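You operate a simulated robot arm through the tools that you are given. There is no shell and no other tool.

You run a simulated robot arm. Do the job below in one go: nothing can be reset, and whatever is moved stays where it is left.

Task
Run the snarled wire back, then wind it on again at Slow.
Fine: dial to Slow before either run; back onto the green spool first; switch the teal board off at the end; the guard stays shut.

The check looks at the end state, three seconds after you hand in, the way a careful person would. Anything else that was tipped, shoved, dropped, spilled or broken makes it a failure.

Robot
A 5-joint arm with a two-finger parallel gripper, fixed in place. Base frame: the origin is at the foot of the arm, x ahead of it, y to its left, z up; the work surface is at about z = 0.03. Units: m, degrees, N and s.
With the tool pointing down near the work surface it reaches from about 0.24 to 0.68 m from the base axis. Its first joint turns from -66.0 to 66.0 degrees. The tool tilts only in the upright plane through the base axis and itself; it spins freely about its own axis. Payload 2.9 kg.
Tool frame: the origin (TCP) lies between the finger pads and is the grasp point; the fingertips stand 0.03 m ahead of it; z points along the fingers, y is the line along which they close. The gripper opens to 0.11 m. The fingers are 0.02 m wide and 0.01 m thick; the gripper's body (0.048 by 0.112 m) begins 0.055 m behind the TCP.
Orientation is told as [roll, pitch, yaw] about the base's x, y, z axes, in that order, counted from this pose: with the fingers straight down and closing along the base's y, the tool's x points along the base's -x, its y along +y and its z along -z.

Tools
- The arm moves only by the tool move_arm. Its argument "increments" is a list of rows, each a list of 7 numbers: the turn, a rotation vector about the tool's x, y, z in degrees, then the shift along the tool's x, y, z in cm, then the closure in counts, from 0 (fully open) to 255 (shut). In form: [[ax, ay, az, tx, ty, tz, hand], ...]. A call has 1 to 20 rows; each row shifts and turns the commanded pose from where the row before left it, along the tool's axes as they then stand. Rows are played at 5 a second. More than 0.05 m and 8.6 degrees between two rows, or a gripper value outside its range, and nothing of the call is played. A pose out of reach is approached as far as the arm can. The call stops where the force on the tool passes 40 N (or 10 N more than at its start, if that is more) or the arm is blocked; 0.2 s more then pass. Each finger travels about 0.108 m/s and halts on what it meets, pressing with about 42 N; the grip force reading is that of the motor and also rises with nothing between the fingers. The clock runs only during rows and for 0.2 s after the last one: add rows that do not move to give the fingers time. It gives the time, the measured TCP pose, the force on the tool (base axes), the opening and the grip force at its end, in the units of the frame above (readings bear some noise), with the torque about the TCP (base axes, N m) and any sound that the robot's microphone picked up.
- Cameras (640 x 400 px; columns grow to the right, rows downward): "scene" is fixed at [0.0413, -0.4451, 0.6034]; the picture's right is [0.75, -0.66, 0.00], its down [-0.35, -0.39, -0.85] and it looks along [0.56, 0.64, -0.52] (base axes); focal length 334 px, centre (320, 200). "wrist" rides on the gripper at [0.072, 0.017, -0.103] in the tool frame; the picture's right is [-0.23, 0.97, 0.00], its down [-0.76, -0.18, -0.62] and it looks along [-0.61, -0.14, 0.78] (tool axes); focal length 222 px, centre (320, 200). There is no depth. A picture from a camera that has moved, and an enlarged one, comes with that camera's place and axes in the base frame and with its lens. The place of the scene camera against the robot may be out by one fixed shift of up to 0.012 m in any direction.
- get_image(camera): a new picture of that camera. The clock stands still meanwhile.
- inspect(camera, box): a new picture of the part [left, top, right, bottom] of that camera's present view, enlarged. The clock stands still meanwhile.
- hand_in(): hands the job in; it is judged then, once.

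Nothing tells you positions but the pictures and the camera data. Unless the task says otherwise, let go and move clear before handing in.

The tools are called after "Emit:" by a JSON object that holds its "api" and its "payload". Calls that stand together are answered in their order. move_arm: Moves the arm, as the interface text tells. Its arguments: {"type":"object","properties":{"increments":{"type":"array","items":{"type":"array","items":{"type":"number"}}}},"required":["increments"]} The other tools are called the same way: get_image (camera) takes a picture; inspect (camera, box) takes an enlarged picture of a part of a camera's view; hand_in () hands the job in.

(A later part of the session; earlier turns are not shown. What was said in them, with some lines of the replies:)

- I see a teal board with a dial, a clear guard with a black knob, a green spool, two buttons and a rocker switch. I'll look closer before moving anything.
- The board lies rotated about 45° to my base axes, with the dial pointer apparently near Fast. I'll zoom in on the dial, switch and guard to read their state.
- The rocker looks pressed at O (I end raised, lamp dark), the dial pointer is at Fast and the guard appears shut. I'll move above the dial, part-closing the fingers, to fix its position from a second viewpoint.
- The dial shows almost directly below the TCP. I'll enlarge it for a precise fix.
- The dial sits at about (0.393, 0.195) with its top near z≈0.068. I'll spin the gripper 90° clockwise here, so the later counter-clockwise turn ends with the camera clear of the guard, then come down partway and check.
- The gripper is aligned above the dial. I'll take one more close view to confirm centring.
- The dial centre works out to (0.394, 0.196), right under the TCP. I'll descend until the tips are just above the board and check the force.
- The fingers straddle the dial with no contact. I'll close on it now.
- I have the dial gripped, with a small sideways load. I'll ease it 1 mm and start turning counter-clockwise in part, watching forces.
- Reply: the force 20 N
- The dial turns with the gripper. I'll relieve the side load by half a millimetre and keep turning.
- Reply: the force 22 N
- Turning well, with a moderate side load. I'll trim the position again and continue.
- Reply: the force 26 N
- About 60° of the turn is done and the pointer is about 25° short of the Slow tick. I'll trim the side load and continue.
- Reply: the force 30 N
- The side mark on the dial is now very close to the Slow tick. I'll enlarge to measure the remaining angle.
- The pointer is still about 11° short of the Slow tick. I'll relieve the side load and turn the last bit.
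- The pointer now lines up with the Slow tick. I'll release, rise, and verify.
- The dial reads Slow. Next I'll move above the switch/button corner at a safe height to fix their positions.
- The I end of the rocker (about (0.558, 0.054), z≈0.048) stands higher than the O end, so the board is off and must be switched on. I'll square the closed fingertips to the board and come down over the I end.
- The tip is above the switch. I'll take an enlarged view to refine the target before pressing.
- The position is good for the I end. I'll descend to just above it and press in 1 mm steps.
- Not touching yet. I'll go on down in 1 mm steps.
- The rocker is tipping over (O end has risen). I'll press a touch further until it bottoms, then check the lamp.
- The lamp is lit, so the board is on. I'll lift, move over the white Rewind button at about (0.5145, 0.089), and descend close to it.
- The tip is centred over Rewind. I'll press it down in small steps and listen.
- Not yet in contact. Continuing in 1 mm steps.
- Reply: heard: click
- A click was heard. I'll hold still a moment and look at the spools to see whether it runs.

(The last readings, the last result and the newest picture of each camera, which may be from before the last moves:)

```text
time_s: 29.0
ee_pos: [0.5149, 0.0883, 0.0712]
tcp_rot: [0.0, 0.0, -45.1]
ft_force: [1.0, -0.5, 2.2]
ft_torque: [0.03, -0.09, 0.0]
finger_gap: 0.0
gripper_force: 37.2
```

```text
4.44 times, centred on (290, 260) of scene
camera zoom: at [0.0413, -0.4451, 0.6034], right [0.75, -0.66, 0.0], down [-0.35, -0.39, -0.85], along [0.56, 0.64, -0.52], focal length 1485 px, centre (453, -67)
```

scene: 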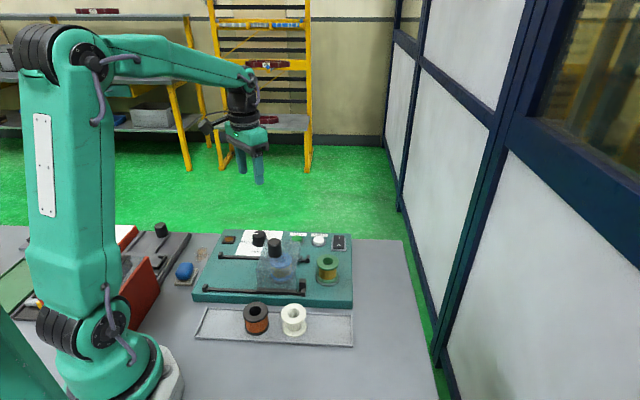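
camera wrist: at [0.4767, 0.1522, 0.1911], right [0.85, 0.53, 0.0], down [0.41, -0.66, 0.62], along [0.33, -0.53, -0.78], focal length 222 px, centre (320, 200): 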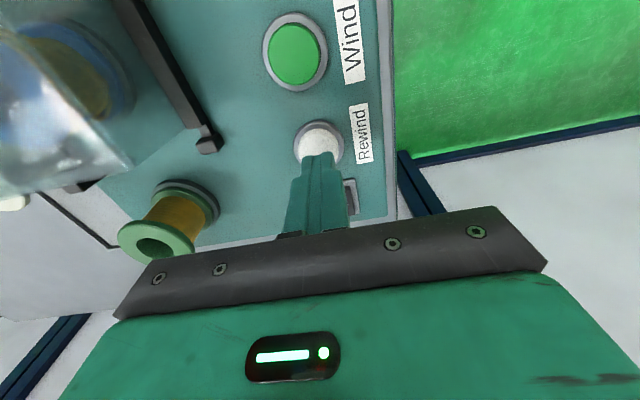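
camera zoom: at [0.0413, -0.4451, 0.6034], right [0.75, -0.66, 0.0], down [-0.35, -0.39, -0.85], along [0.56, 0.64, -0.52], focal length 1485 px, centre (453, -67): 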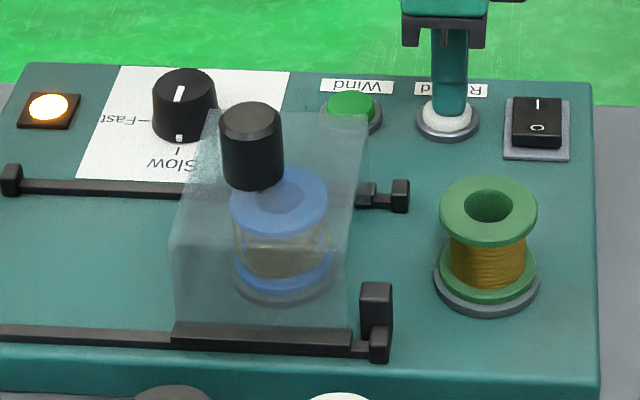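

I'll compare close-ups of both spools to see if wire is moving.

Emit:
{"api": "inspect", "payload": {"camera": "scene", "box": [262, 245, 342, 295]}}

Emit:
{"api": "move_arm", "payload": {"increments": [[0, 0, 0, 0, 0, 0, 255], [0, 0, 0, 0, 0, 0, 255], [0, 0, 0, 0, 0, 0, 255], [0, 0, 0, 0, 0, 0, 255], [0, 0, 0, 0, 0, 0, 255]]}}

Emit:
{"api": "inspect", "payload": {"camera": "scene", "box": [262, 245, 342, 295]}}

```text
8.00 times, centred on (302, 270) of scene
camera zoom: at [0.0413, -0.4451, 0.6034], right [0.75, -0.66, 0.0], down [-0.35, -0.39, -0.85], along [0.56, 0.64, -0.52], focal length 2673 px, centre (464, -360)
```

zoom: 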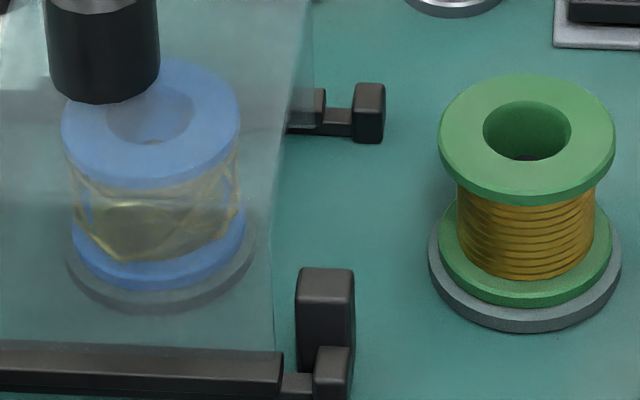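

```text
time_s: 30.2
ee_pos: [0.5142, 0.0882, 0.0704]
tcp_rot: [0.1, 0.0, -45.0]
ft_force: [0.1, -0.5, 1.6]
ft_torque: [0.01, -0.01, 0.01]
finger_gap: 0.0001
gripper_force: 37.4
```

```text
8.00 times, centred on (302, 270) of scene
camera zoom: at [0.0413, -0.4451, 0.6034], right [0.75, -0.66, 0.0], down [-0.35, -0.39, -0.85], along [0.56, 0.64, -0.52], focal length 2673 px, centre (464, -360)
```

zoom: 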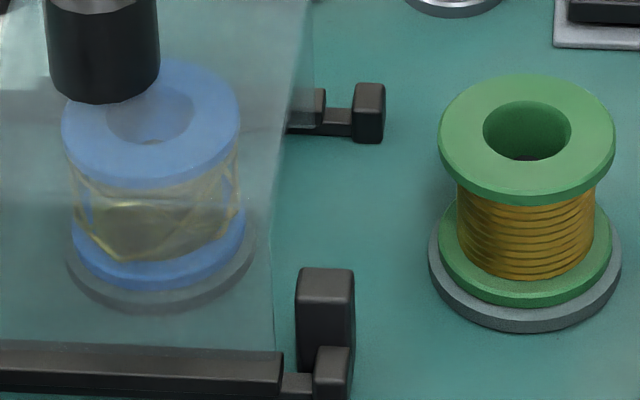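

Nothing has changed on the spools yet and the contact force is only about 2 N. I'll press slightly deeper and watch.

Emit:
{"api": "move_arm", "payload": {"increments": [[0, 0, 0, 0, 0, 0.1, 255], [0, 0, 0, 0, 0, 0.1, 255], [0, 0, 0, 0, 0, 0, 255]]}}

Emit:
{"api": "inspect", "payload": {"camera": "scene", "box": [262, 245, 342, 295]}}

Emit:
{"api": "inspect", "payload": {"camera": "scene", "box": [285, 210, 355, 265]}}

```text
time_s: 31.0
ee_pos: [0.5146, 0.0882, 0.0691]
tcp_rot: [0.0, 0.1, -45.0]
ft_force: [-2.0, -1.2, 5.5]
ft_torque: [-0.02, 0.07, 0.0]
finger_gap: 0.0
gripper_force: 37.8
```

```text
8.00 times, centred on (302, 270) of scene
camera zoom: at [0.0413, -0.4451, 0.6034], right [0.75, -0.66, 0.0], down [-0.35, -0.39, -0.85], along [0.56, 0.64, -0.52], focal length 2673 px, centre (464, -360)
```

zoom: 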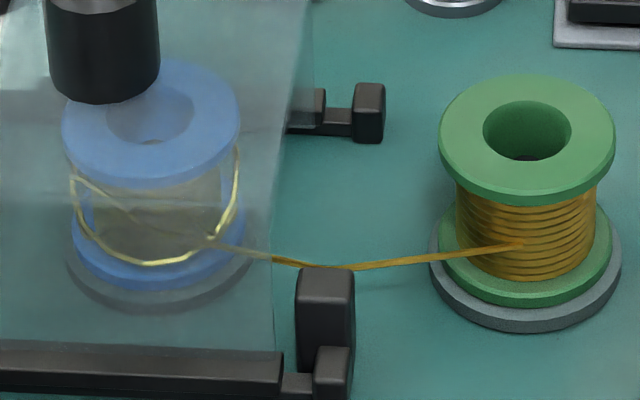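

```text
7.27 times, centred on (320, 238) of scene
camera zoom: at [0.0413, -0.4451, 0.6034], right [0.75, -0.66, 0.0], down [-0.35, -0.39, -0.85], along [0.56, 0.64, -0.52], focal length 2430 px, centre (320, -73)
```

zoom: 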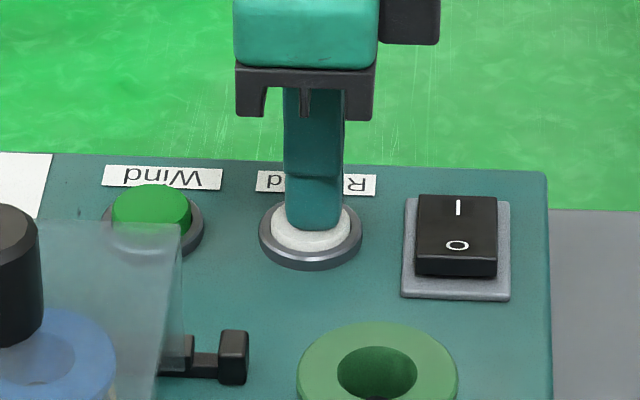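

The rewind is running now; the wire is strung between the spools. I'll hold still and watch progress in short intervals.

Emit:
{"api": "move_arm", "payload": {"increments": [[0, 0, 0, 0, 0, 0, 255], [0, 0, 0, 0, 0, 0, 255], [0, 0, 0, 0, 0, 0, 255], [0, 0, 0, 0, 0, 0, 255], [0, 0, 0, 0, 0, 0, 255]]}}

Emit:
{"api": "inspect", "payload": {"camera": "scene", "box": [220, 215, 360, 305]}}

Emit:
{"api": "inspect", "payload": {"camera": "scene", "box": [262, 245, 342, 295]}}

```text
time_s: 32.2
ee_pos: [0.5149, 0.0882, 0.0684]
tcp_rot: [0.0, -0.1, -45.0]
ft_force: [-1.8, 1.2, 4.4]
ft_torque: [0.05, 0.02, 0.0]
finger_gap: 0.0002
gripper_force: 37.8
```

```text
4.44 times, centred on (290, 260) of scene
camera zoom: at [0.0413, -0.4451, 0.6034], right [0.75, -0.66, 0.0], down [-0.35, -0.39, -0.85], along [0.56, 0.64, -0.52], focal length 1485 px, centre (453, -67)
```

zoom: 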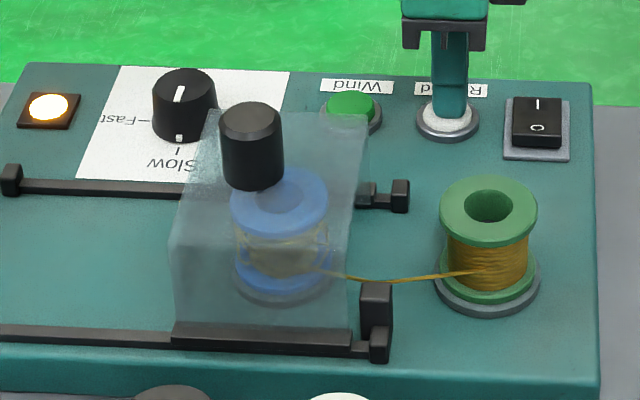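

```text
8.00 times, centred on (302, 270) of scene
camera zoom: at [0.0413, -0.4451, 0.6034], right [0.75, -0.66, 0.0], down [-0.35, -0.39, -0.85], along [0.56, 0.64, -0.52], focal length 2673 px, centre (464, -360)
```

zoom: 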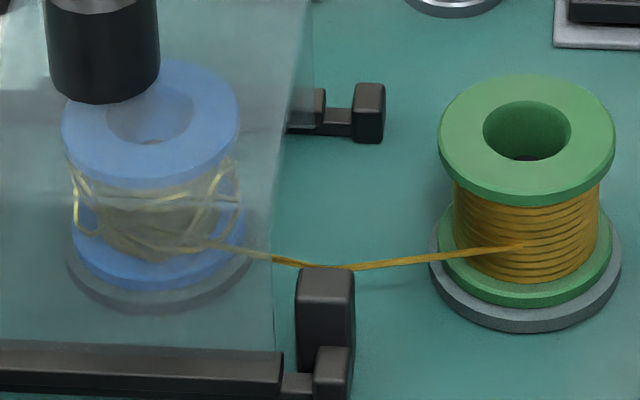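

Rewinding continues, with wire gathering on the green spool. I'll keep holding and check again.

Emit:
{"api": "move_arm", "payload": {"increments": [[0, 0, 0, 0, 0, 0, 255], [0, 0, 0, 0, 0, 0, 255], [0, 0, 0, 0, 0, 0, 255], [0, 0, 0, 0, 0, 0, 255], [0, 0, 0, 0, 0, 0, 255], [0, 0, 0, 0, 0, 0, 255], [0, 0, 0, 0, 0, 0, 255], [0, 0, 0, 0, 0, 0, 255], [0, 0, 0, 0, 0, 0, 255], [0, 0, 0, 0, 0, 0, 255]]}}

Emit:
{"api": "inspect", "payload": {"camera": "scene", "box": [262, 245, 342, 295]}}

```text
time_s: 34.4
ee_pos: [0.5152, 0.0896, 0.0689]
tcp_rot: [0.0, 0.0, -45.0]
ft_force: [0.0, 0.7, 5.7]
ft_torque: [0.02, -0.05, -0.03]
finger_gap: 0.0
gripper_force: 38.1
```

```text
8.00 times, centred on (302, 270) of scene
camera zoom: at [0.0413, -0.4451, 0.6034], right [0.75, -0.66, 0.0], down [-0.35, -0.39, -0.85], along [0.56, 0.64, -0.52], focal length 2673 px, centre (464, -360)
```

zoom: 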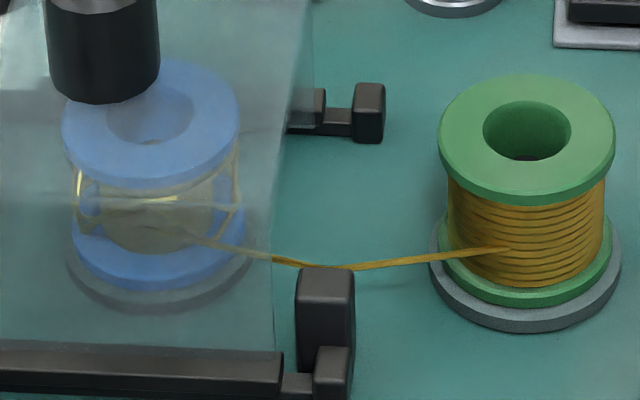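

The green spool is filling and the blue one emptying. I'll keep holding.

Emit:
{"api": "move_arm", "payload": {"increments": [[0, 0, 0, 0, 0, 0, 255], [0, 0, 0, 0, 0, 0, 255], [0, 0, 0, 0, 0, 0, 255], [0, 0, 0, 0, 0, 0, 255], [0, 0, 0, 0, 0, 0, 255], [0, 0, 0, 0, 0, 0, 255], [0, 0, 0, 0, 0, 0, 255], [0, 0, 0, 0, 0, 0, 255], [0, 0, 0, 0, 0, 0, 255], [0, 0, 0, 0, 0, 0, 255]]}}

Emit:
{"api": "inspect", "payload": {"camera": "scene", "box": [262, 245, 342, 295]}}

```text
time_s: 36.6
ee_pos: [0.5142, 0.0887, 0.07]
tcp_rot: [0.1, 0.0, -45.0]
ft_force: [1.6, 0.3, 5.1]
ft_torque: [0.04, -0.05, -0.01]
finger_gap: 0.0
gripper_force: 37.1
```

```text
8.00 times, centred on (302, 270) of scene
camera zoom: at [0.0413, -0.4451, 0.6034], right [0.75, -0.66, 0.0], down [-0.35, -0.39, -0.85], along [0.56, 0.64, -0.52], focal length 2673 px, centre (464, -360)
```

zoom: 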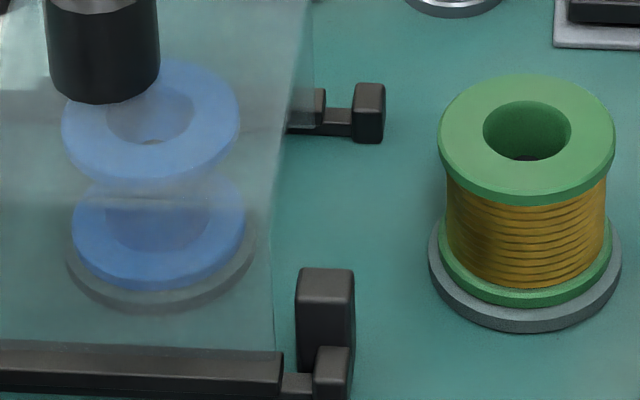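

The blue spool is empty and the green one is full, so the rewind is complete. I'll lift off and move over the green Wind button at about (0.473, 0.131).

Emit:
{"api": "move_arm", "payload": {"increments": [[0, 0, 0, 0, 0, -1.5, 255], [0, 0, 0, 0, 0, -2.5, 255], [0, 0, 0, 3.0, 0.03, 0, 255], [0, 0, 0, 2.95, 0.03, 0, 255], [0, 0, 0, 0, 0, 1.2, 255], [0, 0, 0, 0, 0, 1.0, 255], [0, 0, 0, 0, 0, 0, 255]]}}

Emit:
{"api": "inspect", "payload": {"camera": "scene", "box": [220, 215, 360, 305]}}

Emit:
{"api": "get_image", "payload": {"camera": "wrist"}}

```text
time_s: 38.2
ee_pos: [0.4727, 0.1308, 0.0863]
tcp_rot: [0.0, 0.0, -45.1]
ft_force: [0.0, 0.4, 0.4]
ft_torque: [0.0, 0.01, 0.0]
finger_gap: 0.0
gripper_force: 37.1
```

```text
4.44 times, centred on (290, 260) of scene
camera zoom: at [0.0413, -0.4451, 0.6034], right [0.75, -0.66, 0.0], down [-0.35, -0.39, -0.85], along [0.56, 0.64, -0.52], focal length 1485 px, centre (453, -67)
```

zoom: 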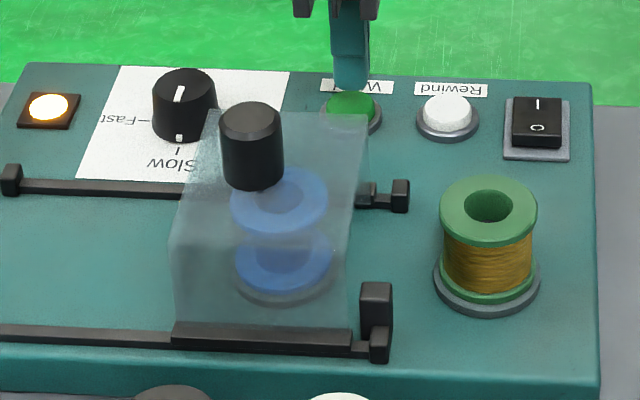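

```text
taken
camera wrist: at [0.4355, 0.1951, 0.1921], right [0.85, 0.53, 0.0], down [0.41, -0.66, 0.62], along [0.33, -0.53, -0.78], focal length 222 px, centre (320, 200)
```

wrist: 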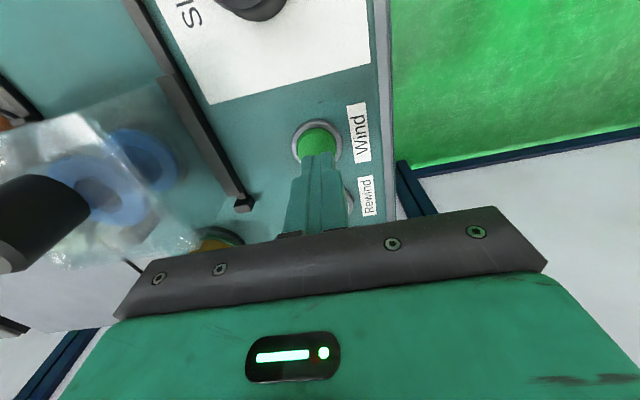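

The tip is centred over Wind, the dial is still at Slow, and Rewind has popped back up. I'll press Wind now.

Emit:
{"api": "move_arm", "payload": {"increments": [[0, 0, 0, 0, 0, 0.7, 255], [0, 0, 0, 0, 0, 0.4, 255], [0, 0, 0, 0, 0, 0.2, 255], [0, 0, 0, 0, 0, 0.1, 255], [0, 0, 0, 0, 0, 0.1, 255], [0, 0, 0, 0, 0, 0.1, 255], [0, 0, 0, 0, 0, 0.1, 255], [0, 0, 0, 0, 0, 0, 255]]}}

Emit:
{"api": "inspect", "payload": {"camera": "scene", "box": [220, 215, 360, 305]}}

```text
time_s: 40.0
ee_pos: [0.4733, 0.1318, 0.0697]
tcp_rot: [0.0, 0.0, -45.0]
ft_force: [-2.2, 0.0, 2.8]
ft_torque: [0.02, 0.1, 0.01]
finger_gap: 0.0002
gripper_force: 37.7
heard: click
```

```text
4.44 times, centred on (290, 260) of scene
camera zoom: at [0.0413, -0.4451, 0.6034], right [0.75, -0.66, 0.0], down [-0.35, -0.39, -0.85], along [0.56, 0.64, -0.52], focal length 1485 px, centre (453, -67)
```

zoom: 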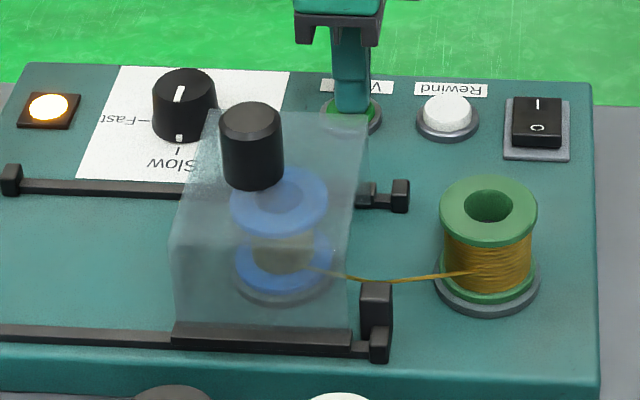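

The wire is winding back onto the blue spool. I'll hold still and watch.

Emit:
{"api": "move_arm", "payload": {"increments": [[0, 0, 0, 0, 0, 0, 255], [0, 0, 0, 0, 0, 0, 255], [0, 0, 0, 0, 0, 0, 255], [0, 0, 0, 0, 0, 0, 255], [0, 0, 0, 0, 0, 0, 255], [0, 0, 0, 0, 0, 0, 255], [0, 0, 0, 0, 0, 0, 255], [0, 0, 0, 0, 0, 0, 255], [0, 0, 0, 0, 0, 0, 255], [0, 0, 0, 0, 0, 0, 255]]}}

Emit:
{"api": "inspect", "payload": {"camera": "scene", "box": [262, 245, 342, 295]}}

```text
time_s: 42.2
ee_pos: [0.4731, 0.1308, 0.0703]
tcp_rot: [0.0, -0.1, -44.9]
ft_force: [0.1, 0.0, 3.1]
ft_torque: [0.02, -0.04, 0.0]
finger_gap: 0.0
gripper_force: 37.9
```

```text
8.00 times, centred on (302, 270) of scene
camera zoom: at [0.0413, -0.4451, 0.6034], right [0.75, -0.66, 0.0], down [-0.35, -0.39, -0.85], along [0.56, 0.64, -0.52], focal length 2673 px, centre (464, -360)
```

zoom: 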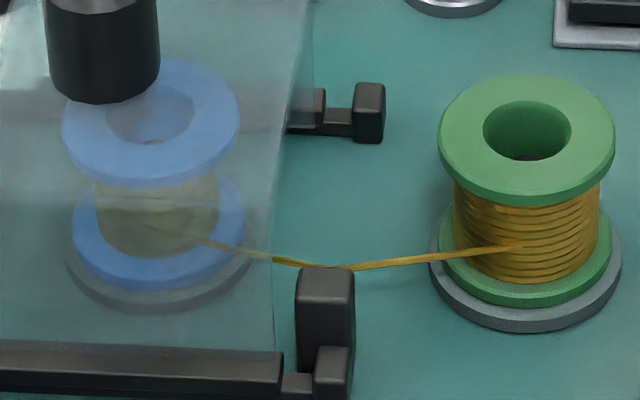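

It's winding on neatly. I'll keep holding.

Emit:
{"api": "move_arm", "payload": {"increments": [[0, 0, 0, 0, 0, 0, 255], [0, 0, 0, 0, 0, 0, 255], [0, 0, 0, 0, 0, 0, 255], [0, 0, 0, 0, 0, 0, 255], [0, 0, 0, 0, 0, 0, 255], [0, 0, 0, 0, 0, 0, 255], [0, 0, 0, 0, 0, 0, 255], [0, 0, 0, 0, 0, 0, 255]]}}

Emit:
{"api": "inspect", "payload": {"camera": "scene", "box": [262, 245, 342, 295]}}

```text
time_s: 44.0
ee_pos: [0.4724, 0.1317, 0.0695]
tcp_rot: [0.0, 0.0, -45.0]
ft_force: [0.6, -0.9, 4.1]
ft_torque: [0.0, -0.05, -0.01]
finger_gap: 0.0
gripper_force: 37.9
```

```text
8.00 times, centred on (302, 270) of scene
camera zoom: at [0.0413, -0.4451, 0.6034], right [0.75, -0.66, 0.0], down [-0.35, -0.39, -0.85], along [0.56, 0.64, -0.52], focal length 2673 px, centre (464, -360)
```

zoom: 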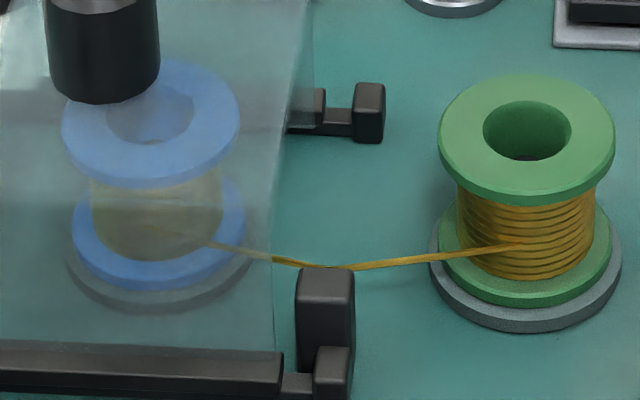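

Still running, more wire on blue. I'll keep holding a bit longer.

Emit:
{"api": "move_arm", "payload": {"increments": [[0, 0, 0, 0, 0, 0, 255], [0, 0, 0, 0, 0, 0, 255], [0, 0, 0, 0, 0, 0, 255], [0, 0, 0, 0, 0, 0, 255], [0, 0, 0, 0, 0, 0, 255], [0, 0, 0, 0, 0, 0, 255], [0, 0, 0, 0, 0, 0, 255], [0, 0, 0, 0, 0, 0, 255]]}}

Emit:
{"api": "inspect", "payload": {"camera": "scene", "box": [262, 245, 342, 295]}}

```text
time_s: 45.8
ee_pos: [0.4726, 0.1308, 0.07]
tcp_rot: [0.0, 0.0, -45.0]
ft_force: [0.4, -1.0, 4.2]
ft_torque: [0.0, -0.01, 0.02]
finger_gap: 0.0
gripper_force: 38.0
```

```text
8.00 times, centred on (302, 270) of scene
camera zoom: at [0.0413, -0.4451, 0.6034], right [0.75, -0.66, 0.0], down [-0.35, -0.39, -0.85], along [0.56, 0.64, -0.52], focal length 2673 px, centre (464, -360)
```

zoom: 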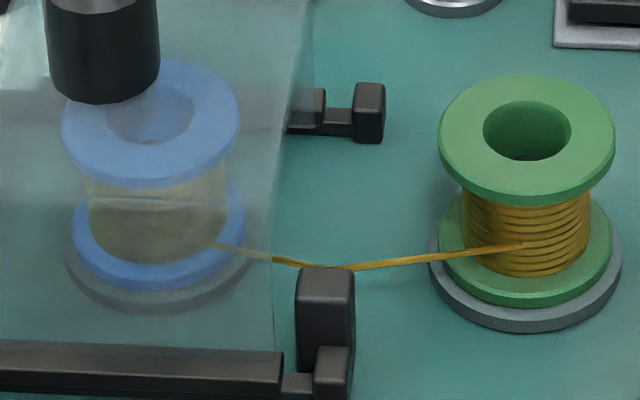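

Still winding; I'll continue to watch for it to finish by itself.

Emit:
{"api": "move_arm", "payload": {"increments": [[0, 0, 0, 0, 0, 0, 255], [0, 0, 0, 0, 0, 0, 255], [0, 0, 0, 0, 0, 0, 255], [0, 0, 0, 0, 0, 0, 255], [0, 0, 0, 0, 0, 0, 255], [0, 0, 0, 0, 0, 0, 255]]}}

Emit:
{"api": "inspect", "payload": {"camera": "scene", "box": [262, 245, 342, 295]}}

```text
time_s: 47.2
ee_pos: [0.4736, 0.1319, 0.07]
tcp_rot: [0.0, 0.0, -45.0]
ft_force: [1.6, 0.3, 3.6]
ft_torque: [0.0, -0.02, 0.03]
finger_gap: 0.0002
gripper_force: 37.6
```

```text
8.00 times, centred on (302, 270) of scene
camera zoom: at [0.0413, -0.4451, 0.6034], right [0.75, -0.66, 0.0], down [-0.35, -0.39, -0.85], along [0.56, 0.64, -0.52], focal length 2673 px, centre (464, -360)
```

zoom: 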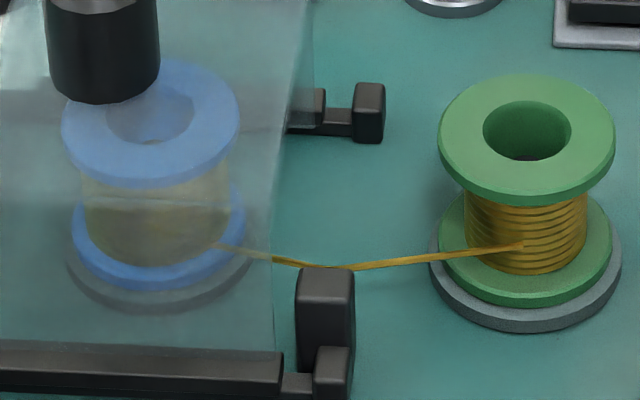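

Still transferring cleanly. Continuing to watch.

Emit:
{"api": "move_arm", "payload": {"increments": [[0, 0, 0, 0, 0, 0, 255], [0, 0, 0, 0, 0, 0, 255], [0, 0, 0, 0, 0, 0, 255], [0, 0, 0, 0, 0, 0, 255], [0, 0, 0, 0, 0, 0, 255], [0, 0, 0, 0, 0, 0, 255]]}}

Emit:
{"api": "inspect", "payload": {"camera": "scene", "box": [262, 245, 342, 295]}}

```text
time_s: 48.6
ee_pos: [0.4735, 0.1306, 0.0694]
tcp_rot: [0.1, 0.1, -45.1]
ft_force: [0.3, 0.7, 4.0]
ft_torque: [0.02, -0.01, -0.02]
finger_gap: 0.0001
gripper_force: 37.2
```

```text
8.00 times, centred on (302, 270) of scene
camera zoom: at [0.0413, -0.4451, 0.6034], right [0.75, -0.66, 0.0], down [-0.35, -0.39, -0.85], along [0.56, 0.64, -0.52], focal length 2673 px, centre (464, -360)
```

zoom: 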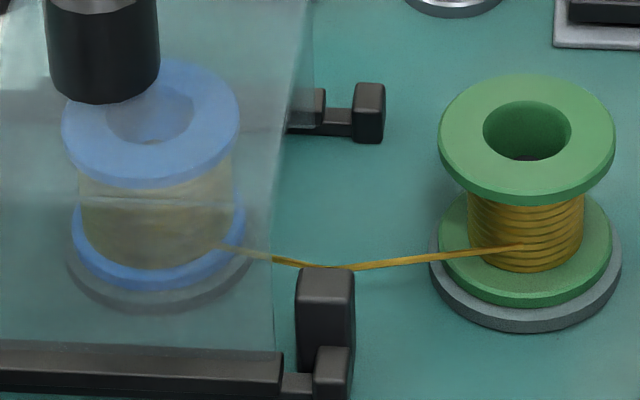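

Still running; the blue spool is nearly full. Continuing.

Emit:
{"api": "move_arm", "payload": {"increments": [[0, 0, 0, 0, 0, 0, 255], [0, 0, 0, 0, 0, 0, 255], [0, 0, 0, 0, 0, 0, 255], [0, 0, 0, 0, 0, 0, 255], [0, 0, 0, 0, 0, 0, 255]]}}

Emit:
{"api": "inspect", "payload": {"camera": "scene", "box": [262, 245, 342, 295]}}

```text
time_s: 49.8
ee_pos: [0.4742, 0.1303, 0.0703]
tcp_rot: [0.0, 0.1, -45.0]
ft_force: [0.3, -1.1, 3.6]
ft_torque: [0.01, 0.0, -0.02]
finger_gap: 0.0
gripper_force: 38.0
```

```text
8.00 times, centred on (302, 270) of scene
camera zoom: at [0.0413, -0.4451, 0.6034], right [0.75, -0.66, 0.0], down [-0.35, -0.39, -0.85], along [0.56, 0.64, -0.52], focal length 2673 px, centre (464, -360)
```

zoom: 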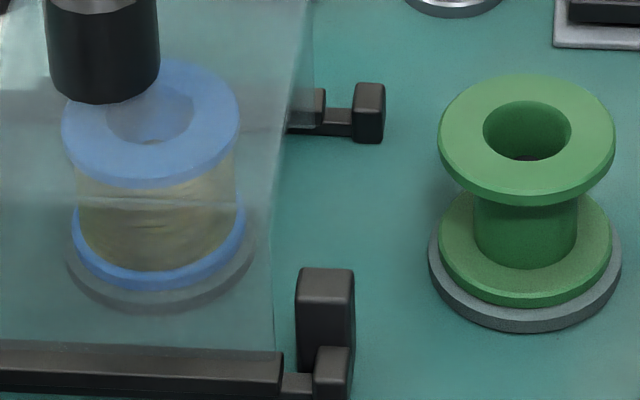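

The green spool has run out and the blue spool is evenly wound, so the wind is complete. I'll lift off and move over the raised O end of the rocker to switch the board off.

Emit:
{"api": "move_arm", "payload": {"increments": [[0, 0, 0, 0, 0, -1.5, 255], [0, 0, 0, 0, 0, -2.5, 255], [0, 0, 0, -3.78, -0.62, 0, 255], [0, 0, 0, -3.78, -0.62, 0, 255], [0, 0, 0, -3.78, -0.63, 0, 255], [0, 0, 0, 0, 0, 1.0, 255], [0, 0, 0, 0, 0, 0.8, 255], [0, 0, 0, 0, 0, 0, 255]]}}

Emit:
{"api": "inspect", "payload": {"camera": "scene", "box": [220, 215, 360, 305]}}

Emit:
{"api": "inspect", "payload": {"camera": "scene", "box": [300, 210, 380, 270]}}

Emit:
{"api": "get_image", "payload": {"camera": "wrist"}}

```text
time_s: 51.6
ee_pos: [0.542, 0.0385, 0.0913]
tcp_rot: [0.0, 0.1, -45.0]
ft_force: [0.0, 0.2, 0.2]
ft_torque: [-0.03, -0.03, -0.01]
finger_gap: 0.0
gripper_force: 37.7
```

```text
4.44 times, centred on (290, 260) of scene
camera zoom: at [0.0413, -0.4451, 0.6034], right [0.75, -0.66, 0.0], down [-0.35, -0.39, -0.85], along [0.56, 0.64, -0.52], focal length 1485 px, centre (453, -67)
```

zoom: 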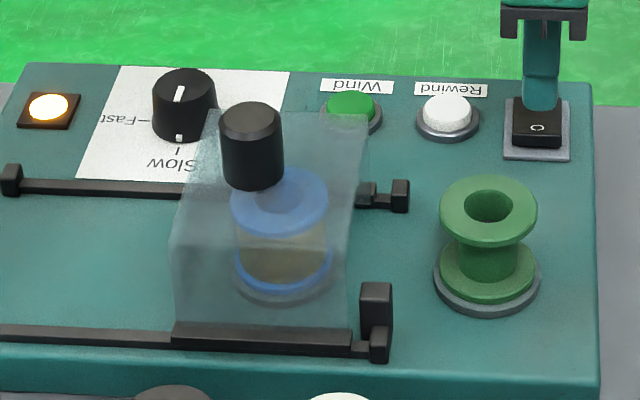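

```text
6.67 times, centred on (340, 240) of scene
camera zoom: at [0.0413, -0.4451, 0.6034], right [0.75, -0.66, 0.0], down [-0.35, -0.39, -0.85], along [0.56, 0.64, -0.52], focal length 2227 px, centre (187, -67)
```

zoom: 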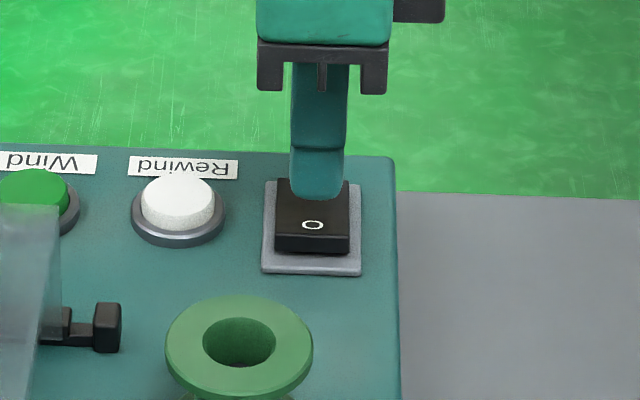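

```text
taken
camera wrist: at [0.5037, 0.1019, 0.196], right [0.85, 0.53, 0.0], down [0.41, -0.66, 0.62], along [0.33, -0.53, -0.78], focal length 222 px, centre (320, 200)
```

wrist: 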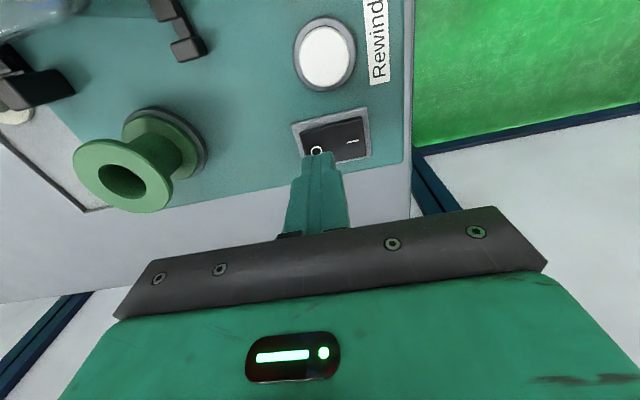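

The tip is above the O end, and both buttons are up. I'll press the O end down in small steps.

Emit:
{"api": "move_arm", "payload": {"increments": [[0, 0, 0, 0, -0.15, 0.6, 255], [0, 0, 0, 0, 0, 0.6, 255], [0, 0, 0, 0, 0, 0.2, 255], [0, 0, 0, 0, 0, 0.1, 255], [0, 0, 0, 0, 0, 0.1, 255], [0, 0, 0, 0, 0, 0.1, 255], [0, 0, 0, 0, 0, 0.1, 255], [0, 0, 0, 0, 0, 0, 255]]}}

Emit:
{"api": "inspect", "payload": {"camera": "scene", "box": [220, 215, 360, 305]}}

```text
time_s: 53.4
ee_pos: [0.5377, 0.0365, 0.0722]
tcp_rot: [0.0, 0.0, -45.0]
ft_force: [1.5, -0.5, 0.6]
ft_torque: [-0.02, 0.03, -0.01]
finger_gap: 0.0
gripper_force: 37.6
```

```text
4.44 times, centred on (290, 260) of scene
camera zoom: at [0.0413, -0.4451, 0.6034], right [0.75, -0.66, 0.0], down [-0.35, -0.39, -0.85], along [0.56, 0.64, -0.52], focal length 1485 px, centre (453, -67)
```

zoom: 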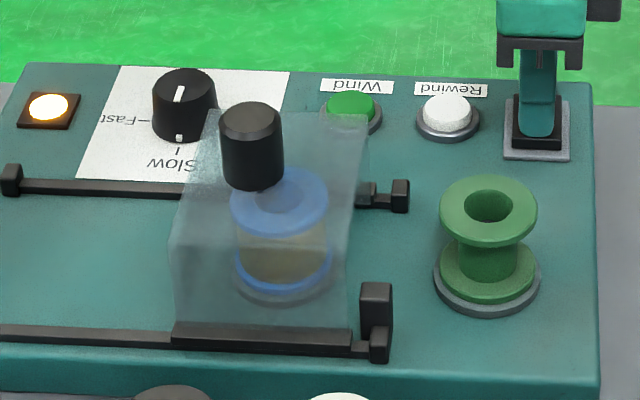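

The lamp is still lit. A little further down.

Emit:
{"api": "move_arm", "payload": {"increments": [[0, 0, 0, 0, 0, 0.1, 255], [0, 0, 0, 0, 0, 0.05, 255], [0, 0, 0, 0, 0, 0, 255]]}}

Emit:
{"api": "inspect", "payload": {"camera": "scene", "box": [220, 215, 360, 305]}}

```text
time_s: 54.2
ee_pos: [0.5386, 0.0363, 0.0715]
tcp_rot: [0.0, 0.0, -45.0]
ft_force: [-5.3, 1.4, 7.4]
ft_torque: [0.13, 0.12, 0.06]
finger_gap: 0.0002
gripper_force: 37.7
```

```text
4.44 times, centred on (290, 260) of scene
camera zoom: at [0.0413, -0.4451, 0.6034], right [0.75, -0.66, 0.0], down [-0.35, -0.39, -0.85], along [0.56, 0.64, -0.52], focal length 1485 px, centre (453, -67)
```

zoom: 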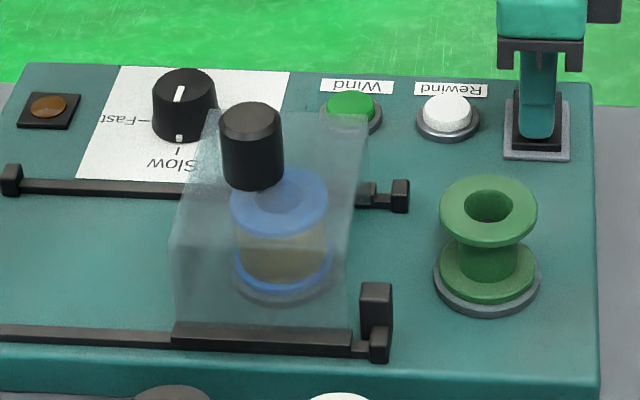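

The lamp has gone out, so the board is off. I'll lift well clear and check everything one last time.

Emit:
{"api": "move_arm", "payload": {"increments": [[0, 0, 0, 0, 0, -1.0, 255], [0, 0, 0, 0, 0, -3, 255], [0, 0, 0, 0, 0, -4, 255], [0, 0, 0, 0, 0, -4, 255], [0, 0, 0, 0, 0, -4, 255], [0, 0, 0, 0, 0, 0, 255], [0, 0, 0, 0, 0, 0, 255]]}}

Emit:
{"api": "get_image", "payload": {"camera": "scene"}}

Emit:
{"api": "inspect", "payload": {"camera": "scene", "box": [210, 215, 360, 310]}}

Emit:
{"api": "get_image", "payload": {"camera": "wrist"}}

```text
time_s: 55.8
ee_pos: [0.5378, 0.0384, 0.2326]
tcp_rot: [0.0, 0.0, -45.0]
ft_force: [0.2, 0.7, 0.3]
ft_torque: [0.01, 0.0, -0.01]
finger_gap: 0.0
gripper_force: 37.5
```

```text
taken
```

scene: 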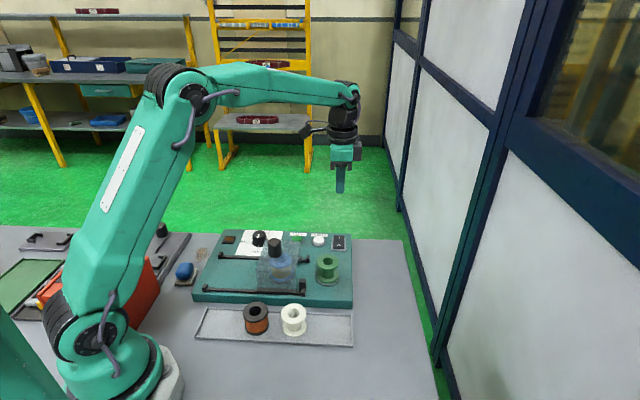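

```text
4.21 times, centred on (285, 262) of scene
camera zoom: at [0.0413, -0.4451, 0.6034], right [0.75, -0.66, 0.0], down [-0.35, -0.39, -0.85], along [0.56, 0.64, -0.52], focal length 1407 px, centre (467, -63)
```

zoom: 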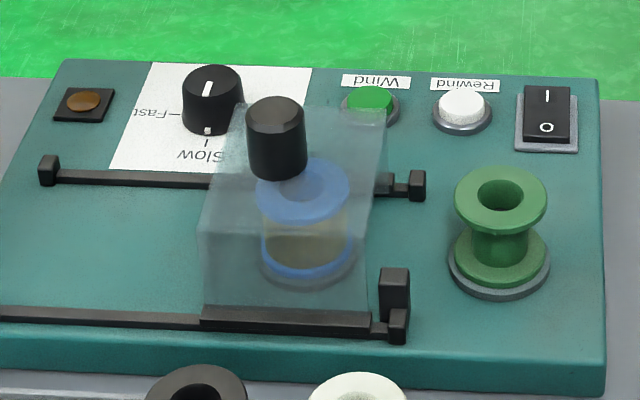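

```text
taken
camera wrist: at [0.4998, 0.1019, 0.3383], right [0.85, 0.53, 0.0], down [0.41, -0.66, 0.62], along [0.33, -0.53, -0.78], focal length 222 px, centre (320, 200)
```

wrist: 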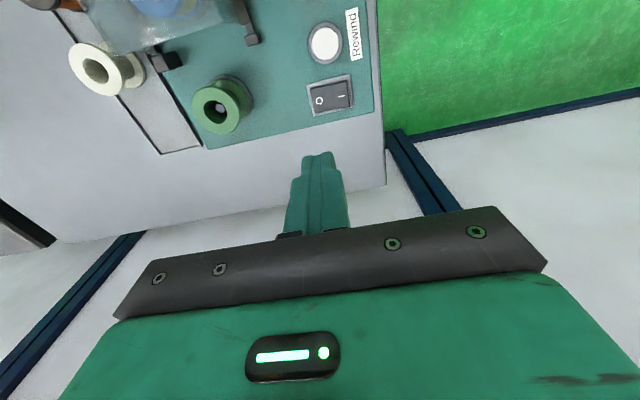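

The final picture shows what I want. The lamp is dark with the rocker at O, the dial is at Slow, and the guard is where it was. The wire is evenly on the blue spool, the green spool is empty, and nothing else moved. The arm is clear, so I'm handing in.

Emit:
{"api": "hand_in", "payload": {}}

```text
The job is handed in.
```

The snarled wire was run back onto the green spool, then wound on again at Slow. It now sits evenly on the blue spool, and I've handed the job in.

- **Dial:** I turned it from Fast to Slow before either run, and it was still at Slow at the end.
- **Power:** The teal board was off when I started, so I switched it on for the runs. I switched it off again afterwards, and its lamp is dark.
- **Rewind:** The first press on Rewind clicked but nothing ran until I pressed a little deeper. It then ran until the blue spool was empty.
- **Wind:** I held the button until the green spool ran out. That puts all the wire on the blue spool, including what was on the green one at the start.
- **Guard and surroundings:** I did not touch the guard, and it is where it was at the start. Nothing else was moved, and the arm is clear of the board.
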